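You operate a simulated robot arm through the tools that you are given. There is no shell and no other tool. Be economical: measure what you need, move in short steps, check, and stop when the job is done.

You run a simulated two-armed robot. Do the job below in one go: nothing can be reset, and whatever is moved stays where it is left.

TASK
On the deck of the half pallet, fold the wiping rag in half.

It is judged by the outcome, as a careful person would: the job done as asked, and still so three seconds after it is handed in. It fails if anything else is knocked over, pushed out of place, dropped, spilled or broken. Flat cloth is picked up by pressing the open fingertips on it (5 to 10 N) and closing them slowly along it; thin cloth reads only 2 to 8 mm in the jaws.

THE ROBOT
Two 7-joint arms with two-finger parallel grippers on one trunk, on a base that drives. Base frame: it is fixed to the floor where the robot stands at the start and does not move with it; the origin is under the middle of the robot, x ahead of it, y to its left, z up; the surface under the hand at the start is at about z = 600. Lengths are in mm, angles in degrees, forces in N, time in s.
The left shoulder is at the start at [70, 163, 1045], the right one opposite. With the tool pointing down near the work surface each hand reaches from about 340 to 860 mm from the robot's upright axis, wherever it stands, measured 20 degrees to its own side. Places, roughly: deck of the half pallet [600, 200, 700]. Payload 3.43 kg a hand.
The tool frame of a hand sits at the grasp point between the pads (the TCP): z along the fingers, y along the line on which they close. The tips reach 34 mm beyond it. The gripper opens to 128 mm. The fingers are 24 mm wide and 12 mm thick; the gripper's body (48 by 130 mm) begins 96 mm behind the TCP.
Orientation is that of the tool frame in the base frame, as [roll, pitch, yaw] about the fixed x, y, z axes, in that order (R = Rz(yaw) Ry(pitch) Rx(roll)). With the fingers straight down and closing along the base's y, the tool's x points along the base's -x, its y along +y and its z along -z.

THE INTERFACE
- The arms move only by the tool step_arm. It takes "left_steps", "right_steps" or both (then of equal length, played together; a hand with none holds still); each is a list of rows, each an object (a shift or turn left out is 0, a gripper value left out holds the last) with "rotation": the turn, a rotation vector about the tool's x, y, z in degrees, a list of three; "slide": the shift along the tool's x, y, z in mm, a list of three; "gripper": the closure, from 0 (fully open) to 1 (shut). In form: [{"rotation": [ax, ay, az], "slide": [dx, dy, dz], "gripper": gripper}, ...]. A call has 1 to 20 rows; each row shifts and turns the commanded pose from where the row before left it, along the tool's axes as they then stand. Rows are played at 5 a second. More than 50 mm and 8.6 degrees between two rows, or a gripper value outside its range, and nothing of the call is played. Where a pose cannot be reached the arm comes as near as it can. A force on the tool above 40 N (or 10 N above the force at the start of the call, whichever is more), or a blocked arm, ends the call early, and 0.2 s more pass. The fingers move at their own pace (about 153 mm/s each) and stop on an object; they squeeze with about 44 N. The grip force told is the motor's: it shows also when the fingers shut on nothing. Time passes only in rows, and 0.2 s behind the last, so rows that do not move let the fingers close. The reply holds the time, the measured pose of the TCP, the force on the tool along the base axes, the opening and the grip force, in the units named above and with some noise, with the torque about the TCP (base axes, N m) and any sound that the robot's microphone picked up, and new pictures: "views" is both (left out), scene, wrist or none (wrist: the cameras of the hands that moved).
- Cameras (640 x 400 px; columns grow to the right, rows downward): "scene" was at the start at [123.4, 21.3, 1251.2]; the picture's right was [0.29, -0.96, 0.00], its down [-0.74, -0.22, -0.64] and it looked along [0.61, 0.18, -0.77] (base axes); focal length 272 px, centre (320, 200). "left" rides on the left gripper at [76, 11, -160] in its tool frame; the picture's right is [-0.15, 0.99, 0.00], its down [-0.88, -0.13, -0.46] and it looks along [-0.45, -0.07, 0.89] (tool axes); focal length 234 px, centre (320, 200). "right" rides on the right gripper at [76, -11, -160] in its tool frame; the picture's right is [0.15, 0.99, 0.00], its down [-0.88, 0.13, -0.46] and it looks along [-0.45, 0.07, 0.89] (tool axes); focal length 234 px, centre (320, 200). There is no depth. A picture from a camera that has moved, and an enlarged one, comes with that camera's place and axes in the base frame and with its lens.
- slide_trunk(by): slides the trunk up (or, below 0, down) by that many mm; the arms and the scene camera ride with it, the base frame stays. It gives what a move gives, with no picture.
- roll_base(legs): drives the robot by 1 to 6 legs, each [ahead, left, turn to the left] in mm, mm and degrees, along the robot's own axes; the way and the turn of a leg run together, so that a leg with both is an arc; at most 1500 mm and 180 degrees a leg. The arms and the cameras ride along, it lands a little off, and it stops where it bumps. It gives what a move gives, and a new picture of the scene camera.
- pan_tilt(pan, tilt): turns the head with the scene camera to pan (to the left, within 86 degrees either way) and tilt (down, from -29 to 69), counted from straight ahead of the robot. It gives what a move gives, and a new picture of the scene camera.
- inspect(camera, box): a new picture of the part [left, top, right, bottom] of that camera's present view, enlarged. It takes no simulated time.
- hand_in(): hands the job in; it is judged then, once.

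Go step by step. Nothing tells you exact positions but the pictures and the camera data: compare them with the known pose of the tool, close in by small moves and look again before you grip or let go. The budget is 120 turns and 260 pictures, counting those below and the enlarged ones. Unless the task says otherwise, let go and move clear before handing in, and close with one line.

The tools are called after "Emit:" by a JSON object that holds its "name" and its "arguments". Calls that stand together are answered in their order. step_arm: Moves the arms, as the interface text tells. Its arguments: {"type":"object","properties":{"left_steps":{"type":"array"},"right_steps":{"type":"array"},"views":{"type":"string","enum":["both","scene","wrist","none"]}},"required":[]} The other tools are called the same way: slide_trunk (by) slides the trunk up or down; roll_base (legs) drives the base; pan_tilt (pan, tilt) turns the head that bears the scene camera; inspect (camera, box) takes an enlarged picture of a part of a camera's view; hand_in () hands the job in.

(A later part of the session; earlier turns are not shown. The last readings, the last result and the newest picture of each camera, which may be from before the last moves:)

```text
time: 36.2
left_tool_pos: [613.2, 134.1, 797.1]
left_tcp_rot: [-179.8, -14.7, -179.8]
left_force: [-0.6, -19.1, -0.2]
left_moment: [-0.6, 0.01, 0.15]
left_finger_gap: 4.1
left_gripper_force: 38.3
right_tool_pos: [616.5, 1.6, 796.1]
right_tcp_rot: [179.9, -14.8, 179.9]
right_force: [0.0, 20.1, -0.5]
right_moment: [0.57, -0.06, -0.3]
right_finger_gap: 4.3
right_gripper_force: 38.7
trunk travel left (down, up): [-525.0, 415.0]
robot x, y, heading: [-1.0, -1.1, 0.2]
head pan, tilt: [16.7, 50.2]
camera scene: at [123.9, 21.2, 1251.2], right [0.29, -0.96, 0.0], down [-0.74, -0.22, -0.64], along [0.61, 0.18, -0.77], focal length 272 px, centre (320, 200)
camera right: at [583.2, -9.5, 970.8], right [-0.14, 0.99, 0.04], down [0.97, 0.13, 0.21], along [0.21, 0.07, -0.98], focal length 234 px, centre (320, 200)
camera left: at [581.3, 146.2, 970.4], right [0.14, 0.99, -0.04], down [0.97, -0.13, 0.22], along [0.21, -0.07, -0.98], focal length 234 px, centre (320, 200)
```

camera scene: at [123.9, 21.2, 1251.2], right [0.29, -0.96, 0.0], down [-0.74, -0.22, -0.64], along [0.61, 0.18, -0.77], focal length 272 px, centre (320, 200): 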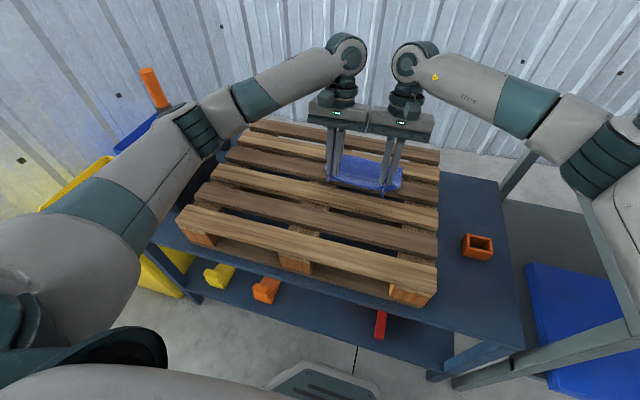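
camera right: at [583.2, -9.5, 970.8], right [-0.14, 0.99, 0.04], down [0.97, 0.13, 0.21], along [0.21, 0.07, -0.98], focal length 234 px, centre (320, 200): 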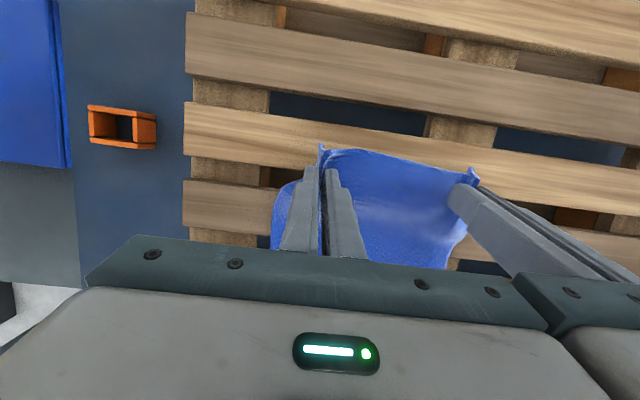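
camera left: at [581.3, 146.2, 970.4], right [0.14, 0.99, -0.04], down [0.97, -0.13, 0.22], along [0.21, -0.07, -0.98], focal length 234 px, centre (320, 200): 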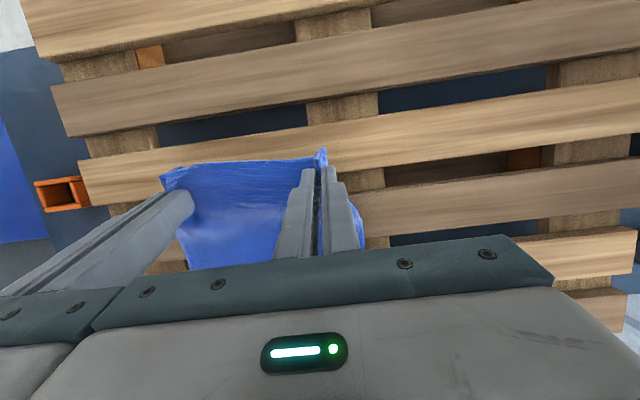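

The edge lifts cleanly and the far part stays put. Continuing the arc over the top.

Emit:
{"name": "step_arm", "arguments": {"left_steps": [{"slide": [-7.2, 0, -7.6], "rotation": [0, 2.5, 0]}, {"slide": [-7.2, 0, -7.7], "rotation": [0, 2.5, 0]}, {"slide": [-8.5, 0, -6.4], "rotation": [0, 2.5, 0]}, {"slide": [-8.5, 0, -6.5], "rotation": [0, 2.5, 0]}, {"slide": [-9.6, 0, -5.1], "rotation": [0, 2.5, 0]}, {"slide": [-9.6, 0, -5.2], "rotation": [0, 2.5, 0]}, {"slide": [-10.3, 0, -3.6], "rotation": [0, 2.5, 0]}, {"slide": [-10.4, 0, -3.7], "rotation": [0, 2.5, 0]}], "right_steps": [{"slide": [-7.2, 0, -7.6], "rotation": [0, 2.5, 0]}, {"slide": [-7.2, 0, -7.7], "rotation": [0, 2.5, 0]}, {"slide": [-8.5, 0, -6.4], "rotation": [0, 2.5, 0]}, {"slide": [-8.5, 0, -6.5], "rotation": [0, 2.5, 0]}, {"slide": [-9.6, 0, -5.1], "rotation": [0, 2.5, 0]}, {"slide": [-9.6, 0, -5.2], "rotation": [0, 2.5, 0]}, {"slide": [-10.3, 0, -3.6], "rotation": [0, 2.5, 0]}, {"slide": [-10.4, 0, -3.7], "rotation": [0, 2.5, 0]}]}}

```text
time: 38.0
left_tool_pos: [682.4, 135.7, 803.7]
left_tcp_rot: [179.9, -35.8, -179.9]
left_force: [-2.1, -17.8, 3.1]
left_moment: [-0.5, 0.12, 0.31]
left_finger_gap: 4.1
left_gripper_force: 38.4
left hand out of reach, approached as far as the arm can: row 8
right_tool_pos: [669.9, 4.2, 818.8]
right_tcp_rot: [179.8, -32.3, 179.9]
right_force: [2.5, 17.6, -2.8]
right_moment: [0.47, -0.1, -0.48]
right_finger_gap: 4.2
right_gripper_force: 38.7
right hand out of reach, approached as far as the arm can: row 7, 8
trunk travel left (down, up): [-525.0, 415.0]
robot x, y, heading: [-1.7, -3.0, -0.2]
head pan, tilt: [16.7, 50.2]
camera scene: at [124.2, 20.5, 1251.2], right [0.29, -0.96, 0.0], down [-0.74, -0.22, -0.64], along [0.61, 0.18, -0.77], focal length 272 px, centre (320, 200)
camera right: at [692.2, -5.5, 995.8], right [-0.12, 0.99, 0.08], down [0.99, 0.13, -0.08], along [-0.09, 0.07, -0.99], focal length 234 px, centre (320, 200)
camera left: at [716.4, 146.9, 978.1], right [0.12, 0.99, -0.08], down [0.98, -0.13, -0.15], along [-0.15, -0.06, -0.99], focal length 234 px, centre (320, 200)
```

scene: 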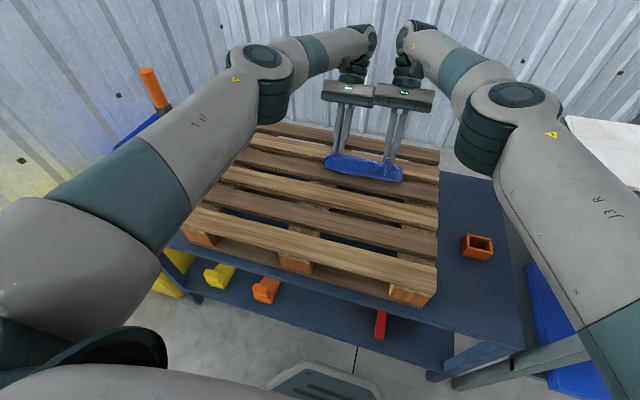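
right: 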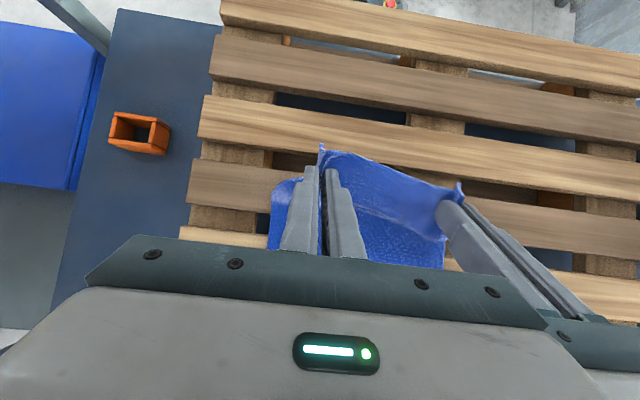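
left: 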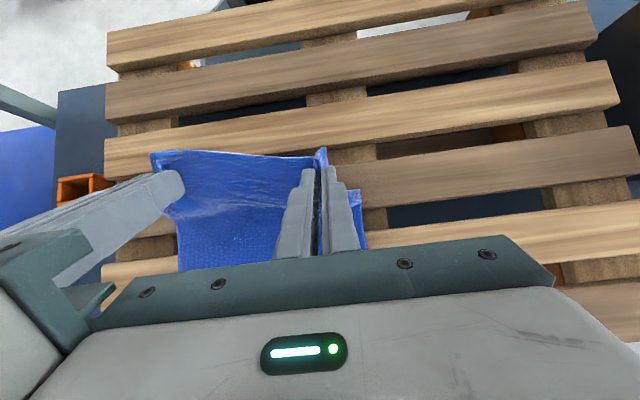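

The arms hit their reach limit with this tilt, so I'll use the trunk and the base for the rest of the path. First I'll lower the trunk 30 mm, then drive gently ahead 45 mm.

Emit:
{"name": "slide_trunk", "arguments": {"by": -25}}

Emit:
{"name": "roll_base", "arguments": {"legs": [[45, 0, 0]]}}

```text
time: 38.7
left_tool_pos: [682.2, 136.6, 779.9]
left_tcp_rot: [179.7, -35.6, -179.9]
left_force: [-2.9, -18.5, 3.2]
left_moment: [-0.69, 0.06, 0.4]
left_finger_gap: 4.2
left_gripper_force: 39.2
right_tool_pos: [670.0, 5.7, 794.8]
right_tcp_rot: [-180.0, -32.2, 179.9]
right_force: [2.3, 18.8, -2.8]
right_moment: [0.5, -0.14, -0.52]
right_finger_gap: 4.1
right_gripper_force: 38.1
trunk travel left (down, up): [-500.0, 440.0]
robot x, y, heading: [-2.4, 2.2, -0.1]
head pan, tilt: [16.7, 50.2]
```

```text
time: 39.6
left_tool_pos: [729.8, 135.3, 776.8]
left_tcp_rot: [179.7, -35.8, -180.0]
left_force: [-3.0, -20.8, 2.6]
left_moment: [-0.59, 0.19, 0.37]
left_finger_gap: 4.1
left_gripper_force: 38.7
right_tool_pos: [718.7, 5.5, 794.2]
right_tcp_rot: [-180.0, -32.3, 179.9]
right_force: [2.8, 20.4, -3.3]
right_moment: [0.51, -0.11, -0.48]
right_finger_gap: 4.2
right_gripper_force: 39.0
trunk travel left (down, up): [-500.0, 440.0]
robot x, y, heading: [49.0, 0.8, -0.3]
head pan, tilt: [16.7, 50.2]
camera scene: at [170.9, 21.2, 1226.1], right [0.29, -0.96, 0.0], down [-0.74, -0.22, -0.64], along [0.61, 0.18, -0.77], focal length 272 px, centre (320, 200)
```

scene: 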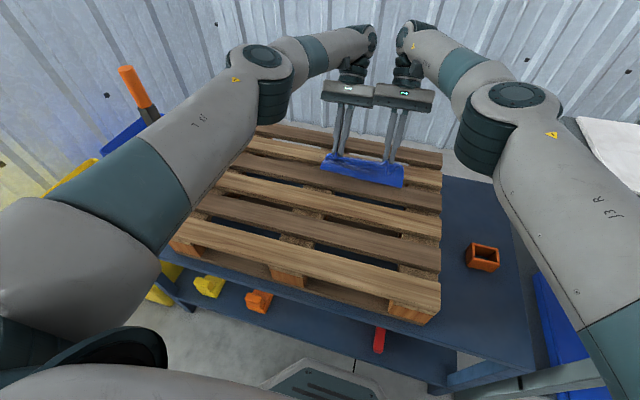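

Emit:
{"name": "inspect", "arguments": {"camera": "scene", "box": [290, 120, 430, 208]}}

```text
4.55 times, centred on (360, 164) of scene
camera zoom: at [170.9, 21.2, 1226.1], right [0.29, -0.96, 0.0], down [-0.74, -0.22, -0.64], along [0.61, 0.18, -0.77], focal length 1234 px, centre (138, 364)
```

zoom: 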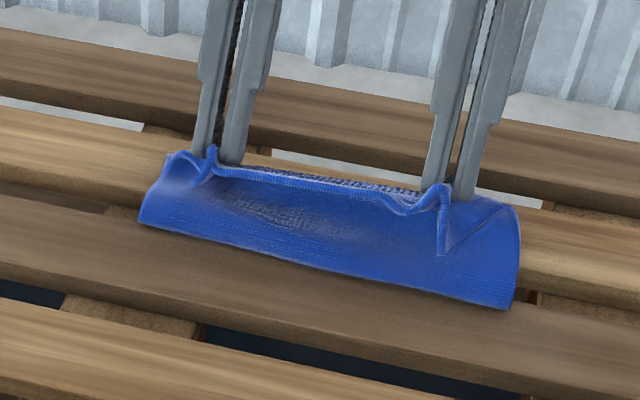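

The rag is folding nicely, with the edge up near the far side and the fold at x≈677. I'll lower 25 mm more and nudge ahead 22 mm.

Emit:
{"name": "slide_trunk", "arguments": {"by": -20}}

Emit:
{"name": "roll_base", "arguments": {"legs": [[22, 0, 0]]}}

Emit:
{"name": "inspect", "arguments": {"camera": "scene", "box": [290, 120, 430, 208]}}

```text
time: 40.3
left_tool_pos: [726.9, 136.1, 760.2]
left_tcp_rot: [179.8, -35.7, -180.0]
left_force: [-1.7, -2.3, 1.9]
left_moment: [-2.14, 0.34, 1.35]
left_finger_gap: 4.0
left_gripper_force: 39.1
right_tool_pos: [715.9, 5.0, 774.5]
right_tcp_rot: [180.0, -32.1, 179.9]
right_force: [1.4, 2.3, 0.0]
right_moment: [2.07, -0.52, -1.53]
right_finger_gap: 4.1
right_gripper_force: 38.4
trunk travel left (down, up): [-480.0, 460.0]
robot x, y, heading: [42.4, -1.9, 0.0]
head pan, tilt: [16.7, 50.2]
```

```text
time: 41.1
left_tool_pos: [750.9, 135.3, 758.1]
left_tcp_rot: [179.9, -35.8, 180.0]
left_force: [-2.5, -2.5, 1.9]
left_moment: [-2.26, 0.23, 1.36]
left_finger_gap: 4.2
left_gripper_force: 38.7
right_tool_pos: [739.2, 5.1, 773.6]
right_tcp_rot: [179.9, -32.2, 179.8]
right_force: [2.5, 4.3, -2.1]
right_moment: [2.12, -0.16, -1.69]
right_finger_gap: 4.2
right_gripper_force: 38.9
trunk travel left (down, up): [-480.0, 460.0]
robot x, y, heading: [68.9, -0.9, -0.1]
head pan, tilt: [16.7, 50.2]
camera scene: at [192.1, 21.1, 1206.2], right [0.29, -0.96, 0.0], down [-0.74, -0.22, -0.64], along [0.61, 0.18, -0.77], focal length 272 px, centre (320, 200)
```

scene: 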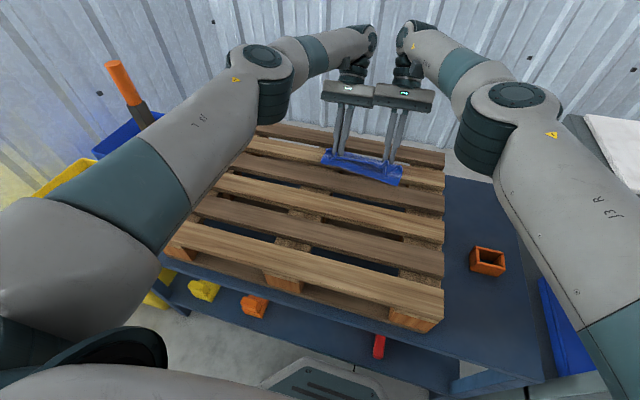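

```text
4.55 times, centred on (360, 164) of scene
camera zoom: at [192.1, 21.1, 1206.2], right [0.29, -0.96, 0.0], down [-0.74, -0.22, -0.64], along [0.61, 0.18, -0.77], focal length 1234 px, centre (138, 364)
```

zoom: 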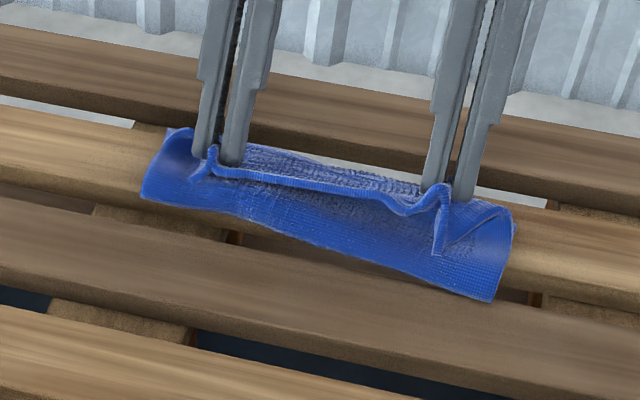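

The cloth forms a loop near the fold and the hands' bodies touch lightly. I'll lower the right tip to match the left and look through the wrist cameras.

Emit:
{"name": "step_arm", "arguments": {"left_steps": [{}, {}, {}], "right_steps": [{"slide": [-3.2, 0, 5.1]}, {"slide": [-3.2, 0, 5.1]}, {}], "views": "wrist"}}

```text
time: 41.9
left_tool_pos: [750.2, 135.1, 758.2]
left_tcp_rot: [179.8, -35.8, -180.0]
left_force: [-4.8, 4.2, -7.5]
left_moment: [-1.67, 0.22, 1.12]
left_finger_gap: 4.2
left_gripper_force: 38.4
right_tool_pos: [739.1, 5.3, 763.3]
right_tcp_rot: [-180.0, -32.1, 179.9]
right_force: [5.8, -3.8, 9.2]
right_moment: [2.78, -0.39, -1.85]
right_finger_gap: 4.0
right_gripper_force: 39.0
trunk travel left (down, up): [-480.0, 460.0]
robot x, y, heading: [67.4, 0.5, -0.2]
head pan, tilt: [16.7, 50.2]
camera right: at [759.5, -5.3, 939.4], right [-0.12, 0.99, 0.08], down [0.99, 0.13, -0.08], along [-0.09, 0.07, -0.99], focal length 234 px, centre (320, 200)
camera left: at [783.4, 146.5, 932.5], right [0.12, 0.99, -0.08], down [0.98, -0.13, -0.14], along [-0.15, -0.06, -0.99], focal length 234 px, centre (320, 200)
```

right: 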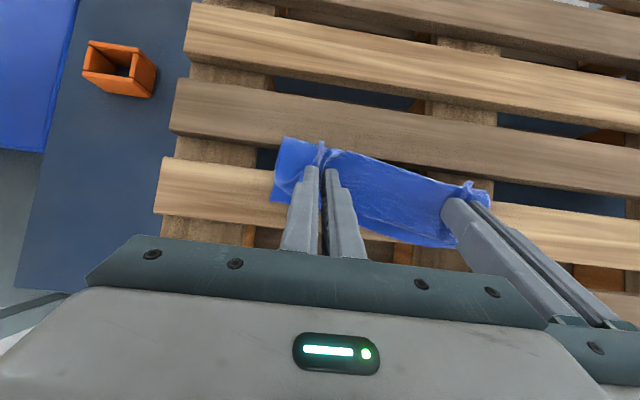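
left: 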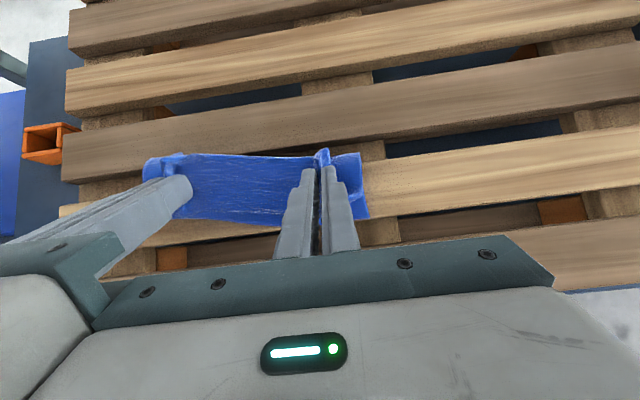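

The left side of the under layer got dragged about 20 mm forward, while the right is still in place. I'll bring the left hand back 18 mm and settle both tips down close to the deck.

Emit:
{"name": "step_arm", "arguments": {"left_steps": [{"slide": [3.9, 0, 4.7]}, {"slide": [3.9, 0, 4.7]}, {"slide": [3.7, 0, 5.9]}, {}, {}], "right_steps": [{"slide": [-1.4, 0, 2.3]}, {"slide": [-1.4, 0, 2.3]}, {"slide": [-1.4, 0, 2.3]}, {}, {}], "views": "wrist"}}

Emit:
{"name": "inspect", "arguments": {"camera": "scene", "box": [290, 120, 430, 208]}}

```text
time: 43.1
left_tool_pos: [732.0, 136.5, 754.4]
left_tcp_rot: [179.8, -35.6, -180.0]
left_force: [13.0, 8.7, 10.0]
left_moment: [-2.97, 0.83, 2.44]
left_finger_gap: 4.2
left_gripper_force: 38.5
right_tool_pos: [737.9, 5.5, 755.4]
right_tcp_rot: [179.9, -32.1, 180.0]
right_force: [-11.0, -7.4, 1.1]
right_moment: [2.3, -0.87, -0.89]
right_finger_gap: 3.9
right_gripper_force: 38.9
trunk travel left (down, up): [-480.0, 460.0]
robot x, y, heading: [70.8, 4.6, 0.1]
head pan, tilt: [16.7, 50.2]
camera right: at [758.7, -4.9, 931.9], right [-0.12, 0.99, 0.08], down [0.99, 0.13, -0.08], along [-0.09, 0.07, -0.99], focal length 234 px, centre (320, 200)
camera left: at [764.6, 147.0, 928.4], right [0.12, 0.99, -0.08], down [0.98, -0.13, -0.14], along [-0.15, -0.06, -0.99], focal length 234 px, centre (320, 200)
```

right: 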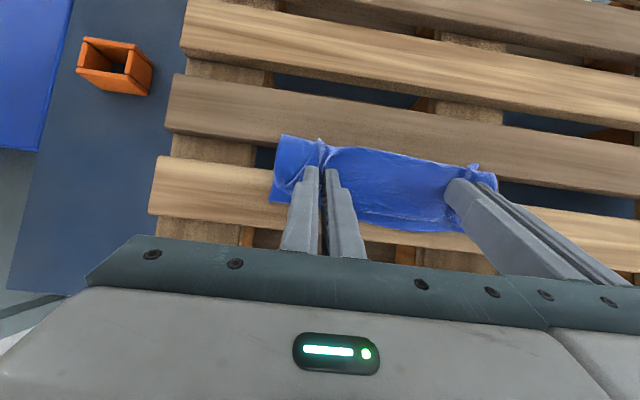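
left: 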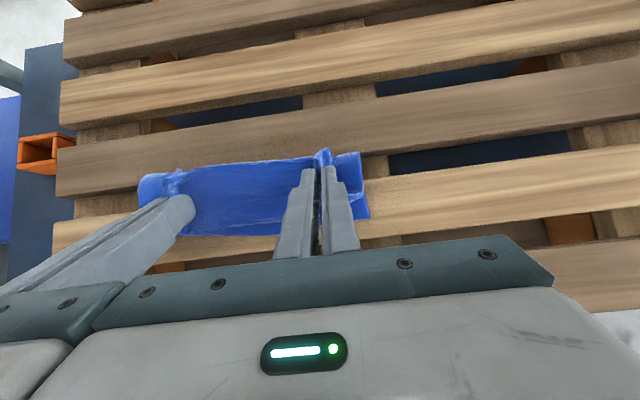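

```text
4.55 times, centred on (360, 164) of scene
camera zoom: at [190.6, 21.1, 1206.4], right [0.29, -0.96, 0.0], down [-0.74, -0.22, -0.64], along [0.61, 0.18, -0.77], focal length 1234 px, centre (138, 364)
```

zoom: 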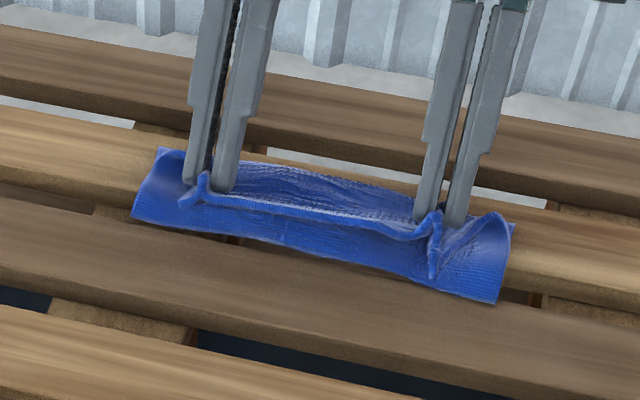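

The rag now lies folded, with the far edge back near x≈755. I'll open the fingers a little to release, letting the cloth settle before lifting.

Emit:
{"name": "step_arm", "arguments": {"left_steps": [{"gripper": 0.93}, {"gripper": 0.88}, {}, {}], "right_steps": [{"gripper": 0.93}, {"gripper": 0.88}, {}, {}], "views": "wrist"}}

Emit:
{"name": "inspect", "arguments": {"camera": "scene", "box": [290, 120, 430, 208]}}

```text
time: 44.1
left_tool_pos: [730.3, 135.7, 753.6]
left_tcp_rot: [179.8, -35.8, 180.0]
left_force: [-4.5, 8.6, 8.7]
left_moment: [-1.18, -0.61, 0.34]
left_finger_gap: 13.6
left_gripper_force: 0.0
right_tool_pos: [737.6, 5.1, 755.2]
right_tcp_rot: [-179.9, -32.0, 179.9]
right_force: [4.0, -8.8, -0.8]
right_moment: [0.76, 0.68, -0.85]
right_finger_gap: 14.7
right_gripper_force: 0.1
trunk travel left (down, up): [-480.0, 460.0]
robot x, y, heading: [64.5, -0.6, -0.3]
head pan, tilt: [16.7, 50.2]
camera right: at [758.8, -5.3, 932.2], right [-0.12, 0.99, 0.08], down [0.99, 0.13, -0.08], along [-0.09, 0.07, -0.99], focal length 234 px, centre (320, 200)
camera left: at [764.4, 146.7, 927.6], right [0.12, 0.99, -0.08], down [0.98, -0.13, -0.14], along [-0.15, -0.06, -0.99], focal length 234 px, centre (320, 200)
```

right: 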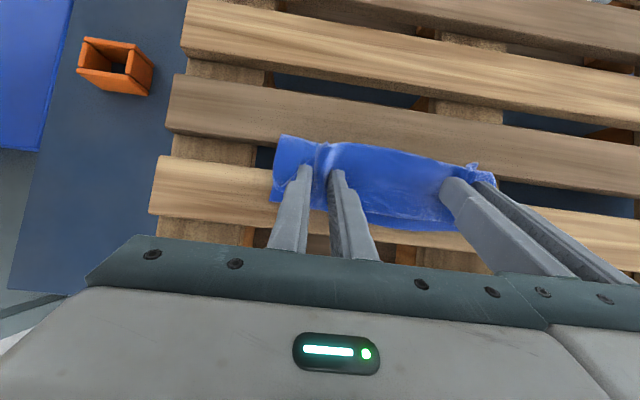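
left: 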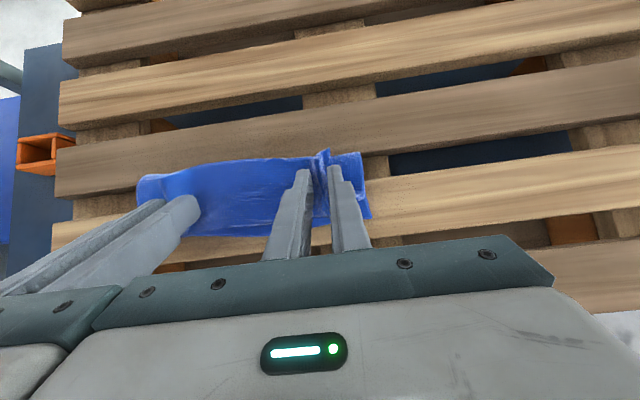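

```text
4.55 times, centred on (360, 164) of scene
camera zoom: at [190.5, 21.1, 1206.3], right [0.29, -0.96, 0.0], down [-0.74, -0.22, -0.64], along [0.61, 0.18, -0.77], focal length 1234 px, centre (138, 364)
```

zoom: 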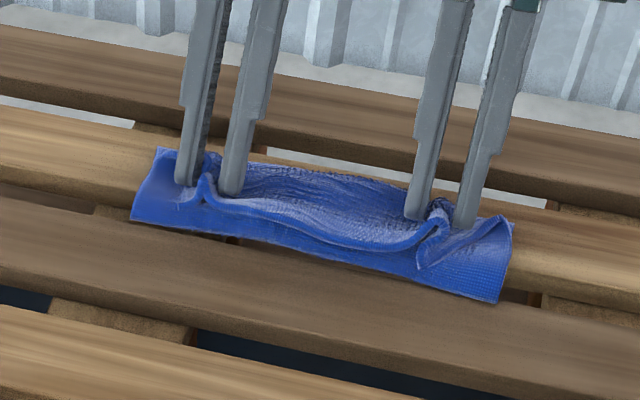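

The cloth is free, with the edge strip still curled back toward the robot. I'll lift the hands slowly and see how it settles.

Emit:
{"name": "step_arm", "arguments": {"left_steps": [{"slide": [5.9, 0, -8.1]}, {"slide": [5.9, 0, -8.1]}, {"slide": [5.9, 0, -8.1]}, {"slide": [5.9, 4, -8.1]}, {"slide": [5.9, 8, -8.1]}, {"slide": [5.9, 8, -8.1]}], "right_steps": [{"slide": [5.3, 0, -8.5]}, {"slide": [5.3, 0, -8.5]}, {"slide": [5.3, 0, -8.5]}, {"slide": [5.3, -4, -8.5]}, {"slide": [5.3, -8, -8.5]}, {"slide": [5.3, -8, -8.5]}], "views": "wrist"}}

Emit:
{"name": "inspect", "arguments": {"camera": "scene", "box": [290, 120, 430, 208]}}

```text
time: 45.5
left_tool_pos: [731.8, 155.3, 812.4]
left_tcp_rot: [179.7, -35.7, 179.9]
left_force: [0.2, 0.6, -0.7]
left_moment: [0.0, 0.0, 0.04]
left_finger_gap: 15.4
left_gripper_force: 0.0
right_tool_pos: [736.6, -16.9, 815.5]
right_tcp_rot: [-179.9, -32.2, 180.0]
right_force: [-0.1, -0.8, -0.1]
right_moment: [-0.01, 0.0, 0.02]
right_finger_gap: 15.3
right_gripper_force: 0.1
trunk travel left (down, up): [-480.0, 460.0]
robot x, y, heading: [66.5, -3.0, -0.2]
head pan, tilt: [16.7, 50.2]
camera right: at [757.5, -26.9, 992.5], right [-0.12, 0.99, 0.08], down [0.99, 0.13, -0.08], along [-0.09, 0.07, -0.99], focal length 234 px, centre (320, 200)
camera left: at [764.8, 166.2, 986.7], right [0.12, 0.99, -0.08], down [0.98, -0.13, -0.14], along [-0.15, -0.06, -0.99], focal length 234 px, centre (320, 200)
```

right: 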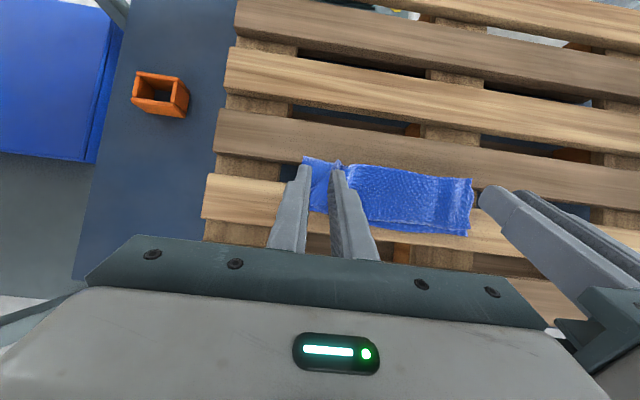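
left: 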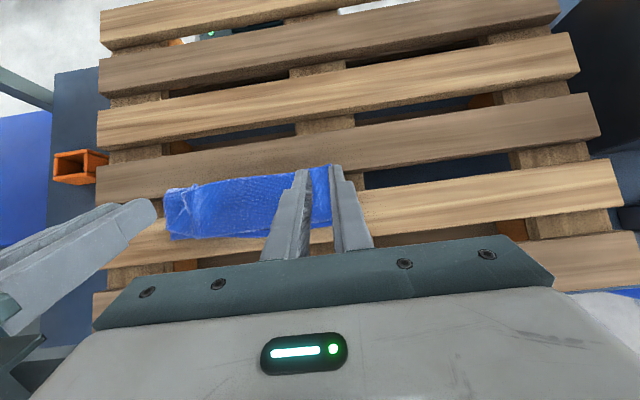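

```text
4.55 times, centred on (360, 164) of scene
camera zoom: at [191.0, 20.8, 1206.3], right [0.29, -0.96, 0.0], down [-0.74, -0.22, -0.64], along [0.61, 0.18, -0.77], focal length 1234 px, centre (138, 364)
```

zoom: 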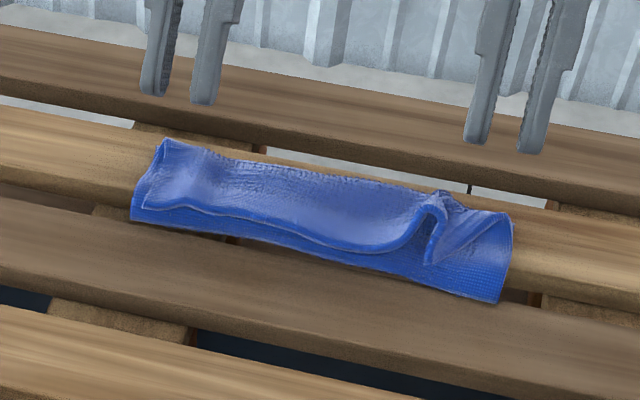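

The edge strip folded back on itself, so I need to flip it forward. I'll untilt the hands to a forward-leaning pose so the closed fingertips can act as a spatula under that strip.

Emit:
{"name": "step_arm", "arguments": {"left_steps": [{"slide": [10, 0, -15], "rotation": [0, -8, 0], "gripper": 1.0}, {"slide": [10, 0, -15], "rotation": [0, -8, 0]}, {"slide": [10, 0, 0], "rotation": [0, -8, 0]}, {"slide": [10, 0, 0], "rotation": [0, -8, 0]}, {"slide": [12, 0, 0], "rotation": [0, -8, 0]}, {"slide": [15, 0, 0], "rotation": [0, -8, 0]}, {"slide": [15, 0, 0], "rotation": [0, -8, 0]}, {"slide": [15, 0, 0], "rotation": [0, -8, 0]}], "right_steps": [{"slide": [10, 0, -15], "rotation": [0, -8, 0], "gripper": 1.0}, {"slide": [10, 0, -15], "rotation": [0, -8, 0]}, {"slide": [10, 0, 0], "rotation": [0, -8, 0]}, {"slide": [10, 0, 0], "rotation": [0, -8, 0]}, {"slide": [12, 0, 0], "rotation": [0, -8, 0]}, {"slide": [15, 0, 0], "rotation": [0, -8, 0]}, {"slide": [15, 0, 0], "rotation": [0, -8, 0]}, {"slide": [15, 0, 0], "rotation": [0, -8, 0]}]}}

Emit:
{"name": "inspect", "arguments": {"camera": "scene", "box": [290, 120, 430, 208]}}

```text
time: 47.3
left_tool_pos: [657.6, 156.0, 846.5]
left_tcp_rot: [179.9, 28.4, 179.8]
left_force: [-0.1, 0.4, 0.1]
left_moment: [0.02, -0.03, 0.01]
left_finger_gap: 0.0
left_gripper_force: 32.6
right_tool_pos: [660.6, -13.7, 842.2]
right_tcp_rot: [179.9, 31.9, 179.8]
right_force: [0.4, 0.3, -0.7]
right_moment: [0.01, 0.01, 0.02]
right_finger_gap: 0.0
right_gripper_force: 33.5
trunk travel left (down, up): [-480.0, 460.0]
robot x, y, heading: [67.0, -0.8, 0.1]
head pan, tilt: [16.7, 50.2]
camera scene: at [190.9, 21.4, 1206.4], right [0.29, -0.96, 0.0], down [-0.74, -0.22, -0.64], along [0.61, 0.18, -0.77], focal length 272 px, centre (320, 200)
camera right: at [511.6, -24.7, 938.6], right [-0.12, 0.99, -0.08], down [0.51, 0.13, 0.85], along [0.85, 0.07, -0.52], focal length 234 px, centre (320, 200)
camera left: at [516.4, 167.7, 951.2], right [0.13, 0.99, 0.07], down [0.56, -0.13, 0.82], along [0.82, -0.07, -0.57], focal length 234 px, centre (320, 200)
```

scene: 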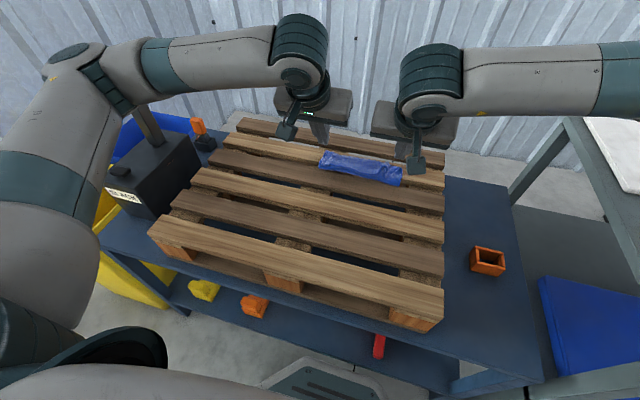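
right: 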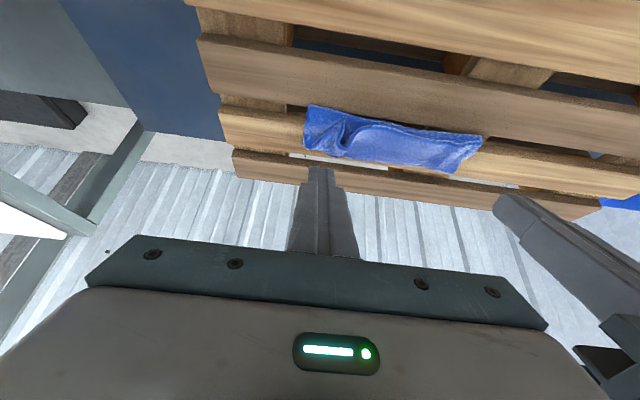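
left: 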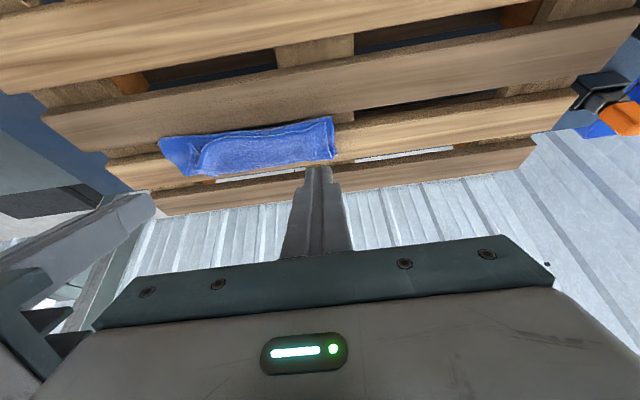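

```text
4.55 times, centred on (360, 164) of scene
camera zoom: at [190.9, 21.4, 1206.4], right [0.29, -0.96, 0.0], down [-0.74, -0.22, -0.64], along [0.61, 0.18, -0.77], focal length 1234 px, centre (138, 364)
```

zoom: 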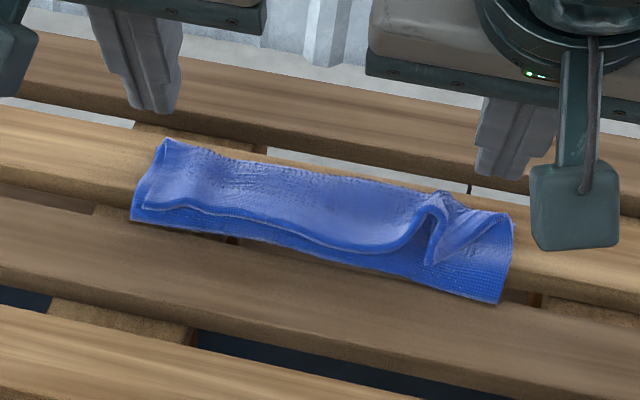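

Emit:
{"name": "inspect", "arguments": {"camera": "right", "box": [290, 80, 500, 211]}}

Emit:
{"name": "inspect", "arguments": {"camera": "left", "box": [140, 90, 350, 221]}}

```text
3.05 times, centred on (395, 146) of right
camera zoom: at [511.6, -24.7, 938.6], right [-0.12, 0.99, -0.08], down [0.51, 0.13, 0.85], along [0.85, 0.07, -0.52], focal length 714 px, centre (91, 366)
```

zoom: 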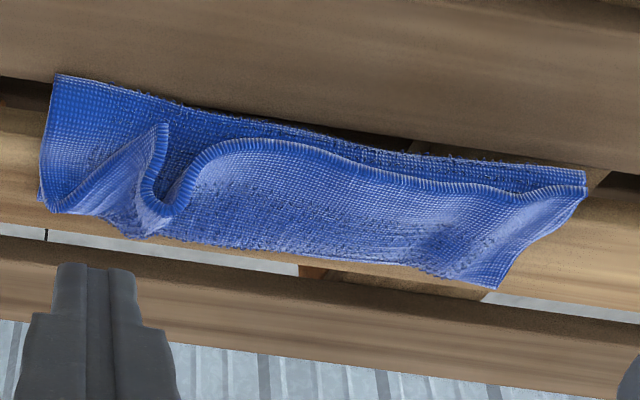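

```text
3.05 times, centred on (245, 156) of left
camera zoom: at [516.4, 167.7, 951.2], right [0.13, 0.99, 0.07], down [0.56, -0.13, 0.82], along [0.82, -0.07, -0.57], focal length 714 px, centre (549, 336)
```

zoom: 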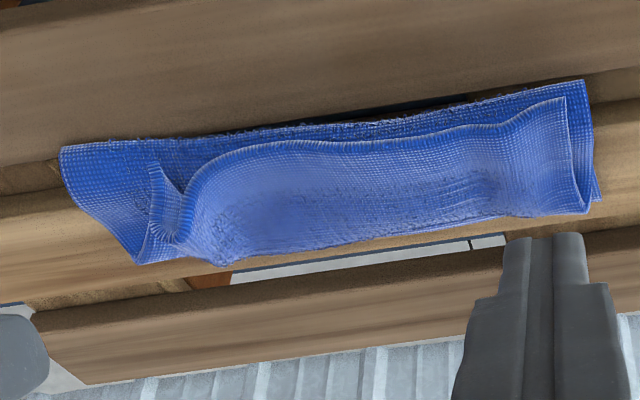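

The rag is now a three-layer Z-fold: the hem lies back over the fold at x≈689, with the far turn at x≈760. I'll regrip the hem with forward-tilted fingers right at the edge, lift it, unroll to half, and redo the fold with more wrist rotation.

Emit:
{"name": "step_arm", "arguments": {"left_steps": [{"rotation": [0, -5.8, 0], "gripper": 0.78}, {"rotation": [0, -5.8, 0]}, {"slide": [6.5, -3.5, 17.6]}, {"slide": [6.5, -3.5, 17.6]}, {"slide": [6.5, -3.5, 17.6]}, {"slide": [6.5, -3.5, 17.6]}, {}], "right_steps": [{"rotation": [0, -4, 0], "gripper": 0.78}, {"rotation": [0, -4.1, 0]}, {"slide": [5, 5.4, 17.4]}, {"slide": [5, 5.4, 17.4]}, {"slide": [5, 5.4, 17.4]}, {"slide": [5, 5.4, 17.4]}, {}]}}

Emit:
{"name": "inspect", "arguments": {"camera": "right", "box": [240, 80, 480, 230]}}

Emit:
{"name": "inspect", "arguments": {"camera": "left", "box": [160, 80, 400, 230]}}

```text
time: 48.9
left_tool_pos: [681.4, 140.4, 777.1]
left_tcp_rot: [179.8, 39.8, 179.7]
left_force: [0.2, 0.3, 0.0]
left_moment: [0.01, 0.0, 0.01]
left_finger_gap: 28.0
left_gripper_force: 0.1
right_tool_pos: [689.4, 6.4, 776.9]
right_tcp_rot: [-180.0, 39.8, 179.9]
right_force: [-0.4, -0.4, -0.4]
right_moment: [0.0, -0.02, -0.01]
right_finger_gap: 28.4
right_gripper_force: 0.2
trunk travel left (down, up): [-480.0, 460.0]
robot x, y, heading: [68.3, 0.2, -0.2]
head pan, tilt: [16.7, 50.2]
camera scene: at [190.9, 21.0, 1206.3], right [0.29, -0.96, 0.0], down [-0.74, -0.22, -0.64], along [0.61, 0.18, -0.77], focal length 272 px, centre (320, 200)
camera right: at [529.3, -4.0, 851.4], right [-0.11, 0.99, -0.09], down [0.38, 0.13, 0.91], along [0.92, 0.07, -0.39], focal length 234 px, centre (320, 200)
camera left: at [522.7, 152.9, 850.9], right [0.11, 0.99, 0.1], down [0.38, -0.13, 0.91], along [0.92, -0.07, -0.39], focal length 234 px, centre (320, 200)
```

scene: 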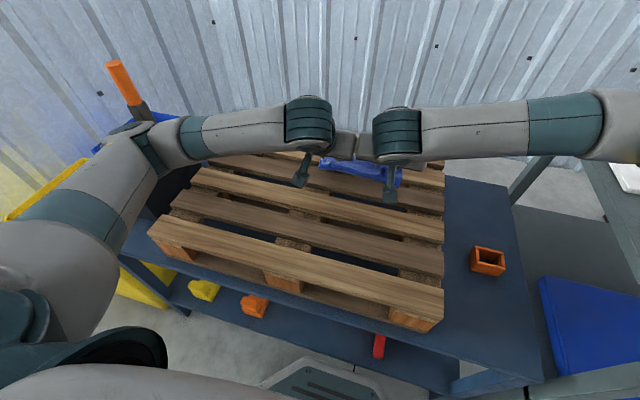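
right: 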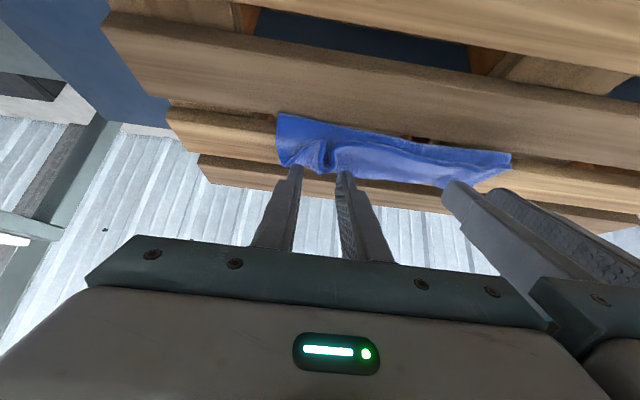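
left: 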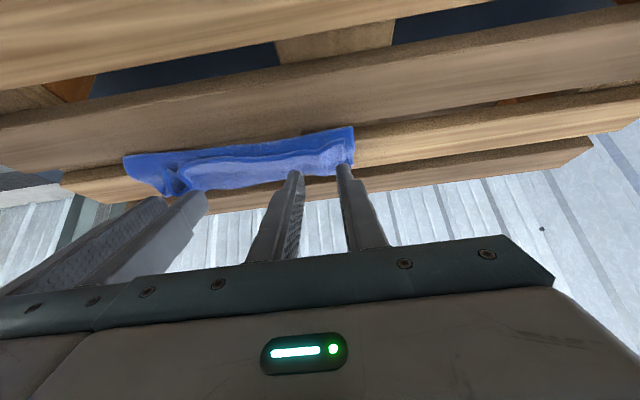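

```text
2.67 times, centred on (360, 155) of right
camera zoom: at [529.3, -4.0, 851.4], right [-0.11, 0.99, -0.09], down [0.38, 0.13, 0.91], along [0.92, 0.07, -0.39], focal length 624 px, centre (213, 320)
```

zoom: 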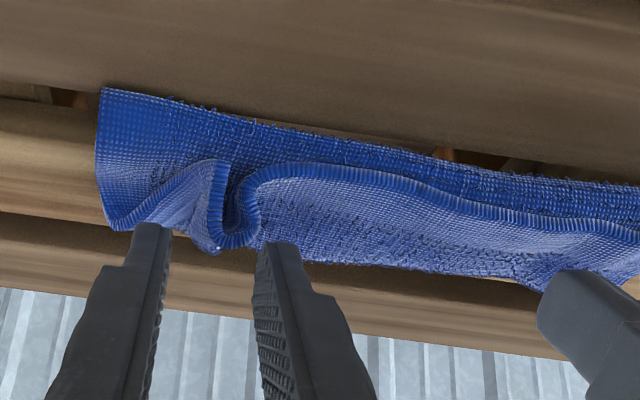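

```text
2.67 times, centred on (280, 155) of left
camera zoom: at [522.7, 152.9, 850.9], right [0.11, 0.99, 0.1], down [0.38, -0.13, 0.91], along [0.92, -0.07, -0.39], focal length 624 px, centre (427, 320)
```

zoom: 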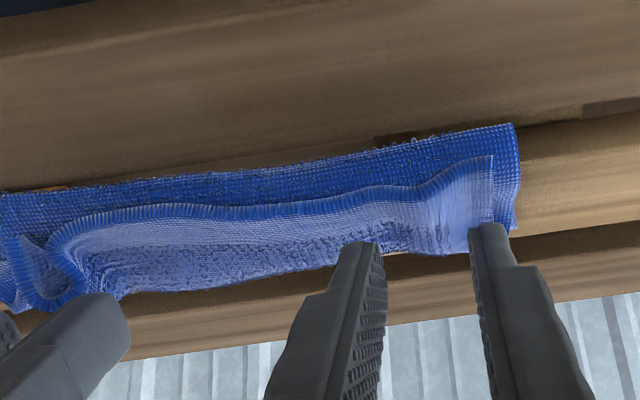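

Now the hem is clear: x≈703 on the left side, and a bunched double loop at y≈10 on the right. I'll line the tips up just inside the hem and lower to just above it.

Emit:
{"name": "step_arm", "arguments": {"left_steps": [{"slide": [-0.5, 0, 7.8], "gripper": 0.825}, {"slide": [-0.5, 0, 7.8]}, {"slide": [-0.4, 0, 7.7]}, {}], "right_steps": [{"slide": [1.4, 1, 6.2]}, {"slide": [1.4, 1, 6.2]}, {"slide": [1.5, 0.6, 6.1]}, {}], "views": "none"}}

Emit:
{"name": "inspect", "arguments": {"camera": "right", "box": [240, 80, 480, 230]}}

Emit:
{"name": "inspect", "arguments": {"camera": "left", "box": [160, 80, 400, 230]}}

```text
time: 49.9
left_tool_pos: [696.8, 138.0, 757.8]
left_tcp_rot: [179.8, 39.8, 179.7]
left_force: [-0.2, -0.5, 1.3]
left_moment: [-0.03, -0.02, -0.01]
left_finger_gap: 22.7
left_gripper_force: 0.1
right_tool_pos: [698.2, 9.2, 759.4]
right_tcp_rot: [179.9, 39.9, 180.0]
right_force: [-0.1, -0.4, -0.1]
right_moment: [0.02, -0.02, 0.03]
right_finger_gap: 28.4
right_gripper_force: 0.0
trunk travel left (down, up): [-480.0, 460.0]
robot x, y, heading: [67.7, -0.4, -0.0]
head pan, tilt: [16.7, 50.2]
```

```text
2.67 times, centred on (360, 155) of right
camera zoom: at [537.6, -0.9, 834.5], right [-0.11, 0.99, -0.09], down [0.38, 0.13, 0.91], along [0.92, 0.07, -0.39], focal length 624 px, centre (213, 320)
```

zoom: 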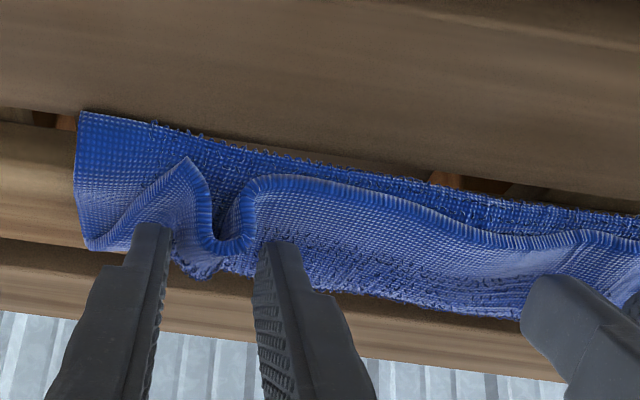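

```text
2.67 times, centred on (280, 155) of left
camera zoom: at [538.5, 152.1, 832.1], right [0.12, 0.99, 0.1], down [0.38, -0.13, 0.91], along [0.92, -0.07, -0.39], focal length 624 px, centre (427, 320)
```

zoom: 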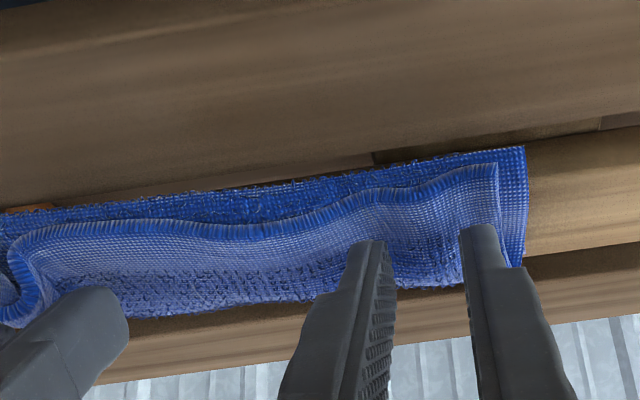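

Emit:
{"name": "step_arm", "arguments": {"left_steps": [{"slide": [5, 0, -0.3]}, {"slide": [5, 0, -0.3]}, {}, {}], "right_steps": [{"slide": [5, 0, -0.3]}, {"slide": [5, 0, -0.3]}, {}, {}], "views": "none"}}

Emit:
{"name": "inspect", "arguments": {"camera": "right", "box": [240, 80, 480, 230]}}

Emit:
{"name": "inspect", "arguments": {"camera": "left", "box": [160, 80, 400, 230]}}

```text
time: 50.9
left_tool_pos: [689.9, 139.4, 752.4]
left_tcp_rot: [179.8, 40.0, 179.7]
left_force: [2.4, 0.1, 6.6]
left_moment: [0.01, -0.12, 0.01]
left_finger_gap: 22.2
left_gripper_force: 0.0
right_tool_pos: [689.0, 9.7, 753.5]
right_tcp_rot: [180.0, 40.0, -179.9]
right_force: [2.6, 0.5, 3.2]
right_moment: [0.02, -0.04, 0.04]
right_finger_gap: 28.1
right_gripper_force: 0.1
trunk travel left (down, up): [-480.0, 460.0]
robot x, y, heading: [65.9, -1.3, -0.2]
head pan, tilt: [16.7, 50.2]
```

```text
2.67 times, centred on (360, 155) of right
camera zoom: at [528.3, -1.4, 828.8], right [-0.11, 0.99, -0.09], down [0.38, 0.13, 0.91], along [0.92, 0.07, -0.39], focal length 624 px, centre (213, 320)
```

zoom: 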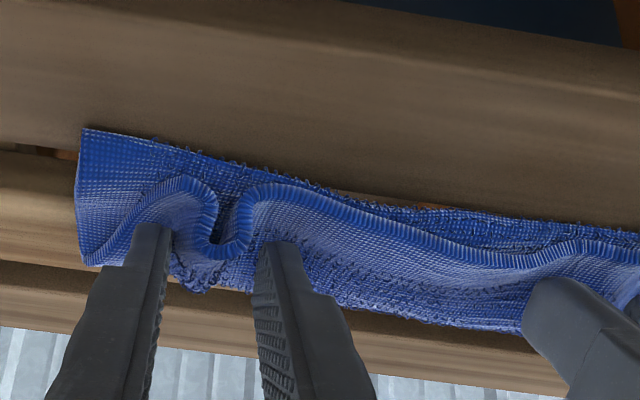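

```text
2.67 times, centred on (280, 155) of left
camera zoom: at [529.8, 152.3, 827.0], right [0.11, 0.99, 0.1], down [0.38, -0.13, 0.91], along [0.92, -0.07, -0.39], focal length 624 px, centre (427, 320)
```

zoom: 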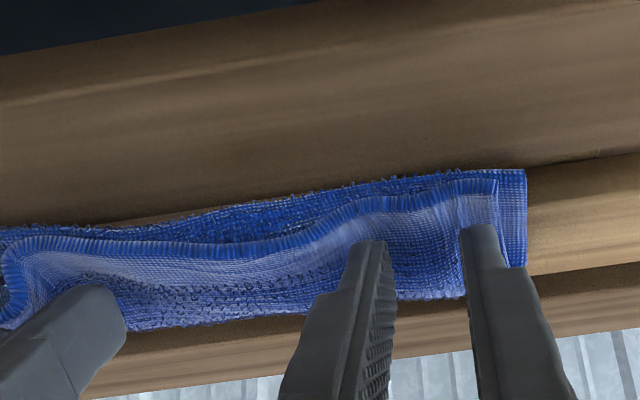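

Light contact, but still a bit far in from the hem. Moving 8 mm back toward the hem and pressing again.

Emit:
{"name": "step_arm", "arguments": {"left_steps": [{"slide": [2.1, 0, -3.7]}, {"slide": [2.1, 0, -3.7]}, {"slide": [1.1, 0, 1.3]}, {"slide": [1.1, 0, 1.4]}, {}, {}], "right_steps": [{"slide": [2.1, 0, -3.7]}, {"slide": [2.1, 0, -3.7]}, {"slide": [1.4, 0, 1.6]}, {"slide": [1.4, 0, 1.6]}, {}, {}], "views": "none"}}

Emit:
{"name": "inspect", "arguments": {"camera": "right", "box": [240, 80, 480, 230]}}

Emit:
{"name": "inspect", "arguments": {"camera": "left", "box": [160, 80, 400, 230]}}

```text
time: 52.3
left_tool_pos: [679.9, 140.7, 752.3]
left_tcp_rot: [179.8, 40.0, 179.8]
left_force: [2.2, 1.4, 8.7]
left_moment: [0.02, -0.15, 0.05]
left_finger_gap: 22.4
left_gripper_force: 0.0
right_tool_pos: [682.2, 10.3, 753.6]
right_tcp_rot: [-179.9, 40.0, 179.9]
right_force: [0.7, -1.1, 5.6]
right_moment: [-0.05, -0.08, -0.01]
right_finger_gap: 28.3
right_gripper_force: 0.1
trunk travel left (down, up): [-480.0, 460.0]
robot x, y, heading: [67.8, -3.2, 0.0]
head pan, tilt: [16.7, 50.2]
```

```text
2.67 times, centred on (360, 155) of right
camera zoom: at [521.7, -0.6, 827.5], right [-0.11, 0.99, -0.09], down [0.38, 0.13, 0.92], along [0.92, 0.07, -0.39], focal length 624 px, centre (213, 320)
```

zoom: 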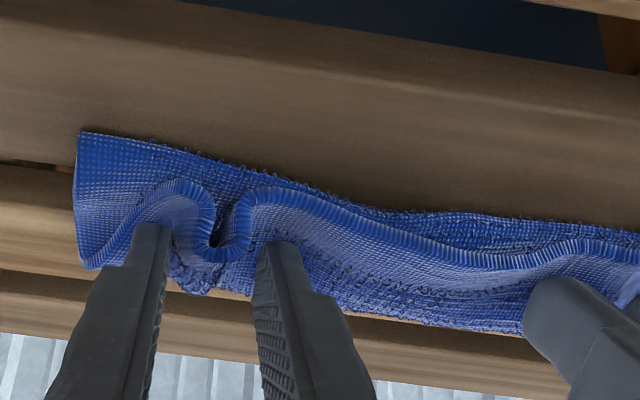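

```text
2.67 times, centred on (280, 155) of left
camera zoom: at [521.6, 152.1, 826.4], right [0.11, 0.99, 0.1], down [0.38, -0.13, 0.91], along [0.92, -0.07, -0.39], focal length 624 px, centre (427, 320)
```

zoom: 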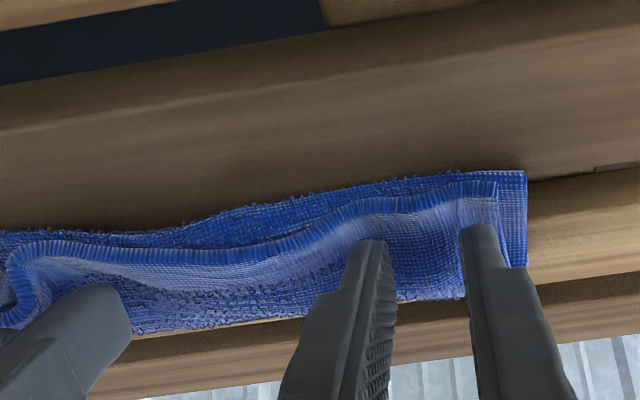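

The stack simply slid along with the tips, which is harmless. I'll grip here: closing slowly with about 8 N.

Emit:
{"name": "step_arm", "arguments": {"left_steps": [{"gripper": 0.835}, {"gripper": 0.845}, {"gripper": 0.86}, {"gripper": 0.875}, {"gripper": 0.89}, {"gripper": 0.9}, {"gripper": 0.91}, {"gripper": 0.92}, {"gripper": 0.93}, {"gripper": 0.94}, {"gripper": 0.95}, {"gripper": 0.96}, {"gripper": 0.97}, {"gripper": 0.98}, {"gripper": 1.0}, {}, {}], "right_steps": [{"slide": [0.4, 0, 0.5]}, {"gripper": 0.795}, {"gripper": 0.81}, {"gripper": 0.825}, {"gripper": 0.84}, {"gripper": 0.855}, {"gripper": 0.87}, {"gripper": 0.885}, {"gripper": 0.9}, {"gripper": 0.915}, {"gripper": 0.93}, {"gripper": 0.945}, {"gripper": 0.96}, {"gripper": 0.98}, {"gripper": 1.0}, {}, {}], "views": "none"}}

Emit:
{"name": "inspect", "arguments": {"camera": "right", "box": [240, 80, 480, 230]}}

Emit:
{"name": "inspect", "arguments": {"camera": "left", "box": [160, 80, 400, 230]}}

```text
time: 55.9
left_tool_pos: [680.0, 139.9, 752.5]
left_tcp_rot: [179.8, 40.0, 179.8]
left_force: [-0.3, 0.8, 4.9]
left_moment: [0.01, -0.05, 0.02]
left_finger_gap: 0.0
left_gripper_force: 33.0
right_tool_pos: [682.3, 9.4, 752.3]
right_tcp_rot: [-180.0, 40.0, 180.0]
right_force: [0.4, 0.0, 7.1]
right_moment: [-0.01, -0.09, -0.04]
right_finger_gap: 4.3
right_gripper_force: 38.9
trunk travel left (down, up): [-480.0, 460.0]
robot x, y, heading: [65.5, -1.3, 0.1]
head pan, tilt: [16.7, 50.2]
```

```text
2.67 times, centred on (360, 155) of right
camera zoom: at [521.3, -0.7, 826.6], right [-0.11, 0.99, -0.09], down [0.38, 0.13, 0.92], along [0.92, 0.07, -0.39], focal length 624 px, centre (213, 320)
```

zoom: 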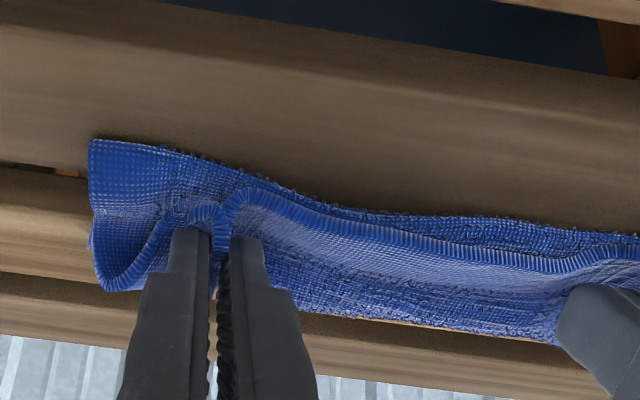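

```text
2.67 times, centred on (280, 155) of left
camera zoom: at [521.4, 152.1, 826.4], right [0.11, 0.99, 0.1], down [0.38, -0.13, 0.91], along [0.92, -0.07, -0.39], focal length 624 px, centre (427, 320)
```

zoom: 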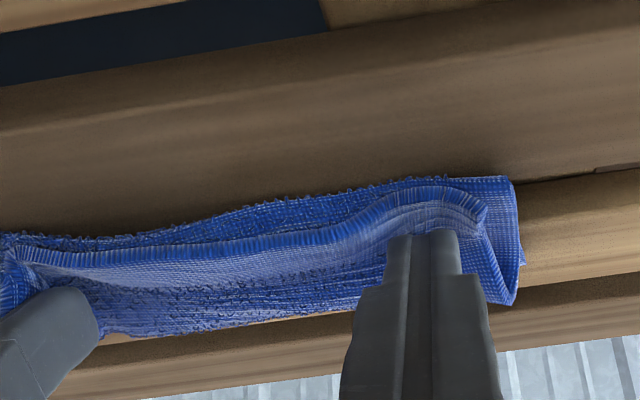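

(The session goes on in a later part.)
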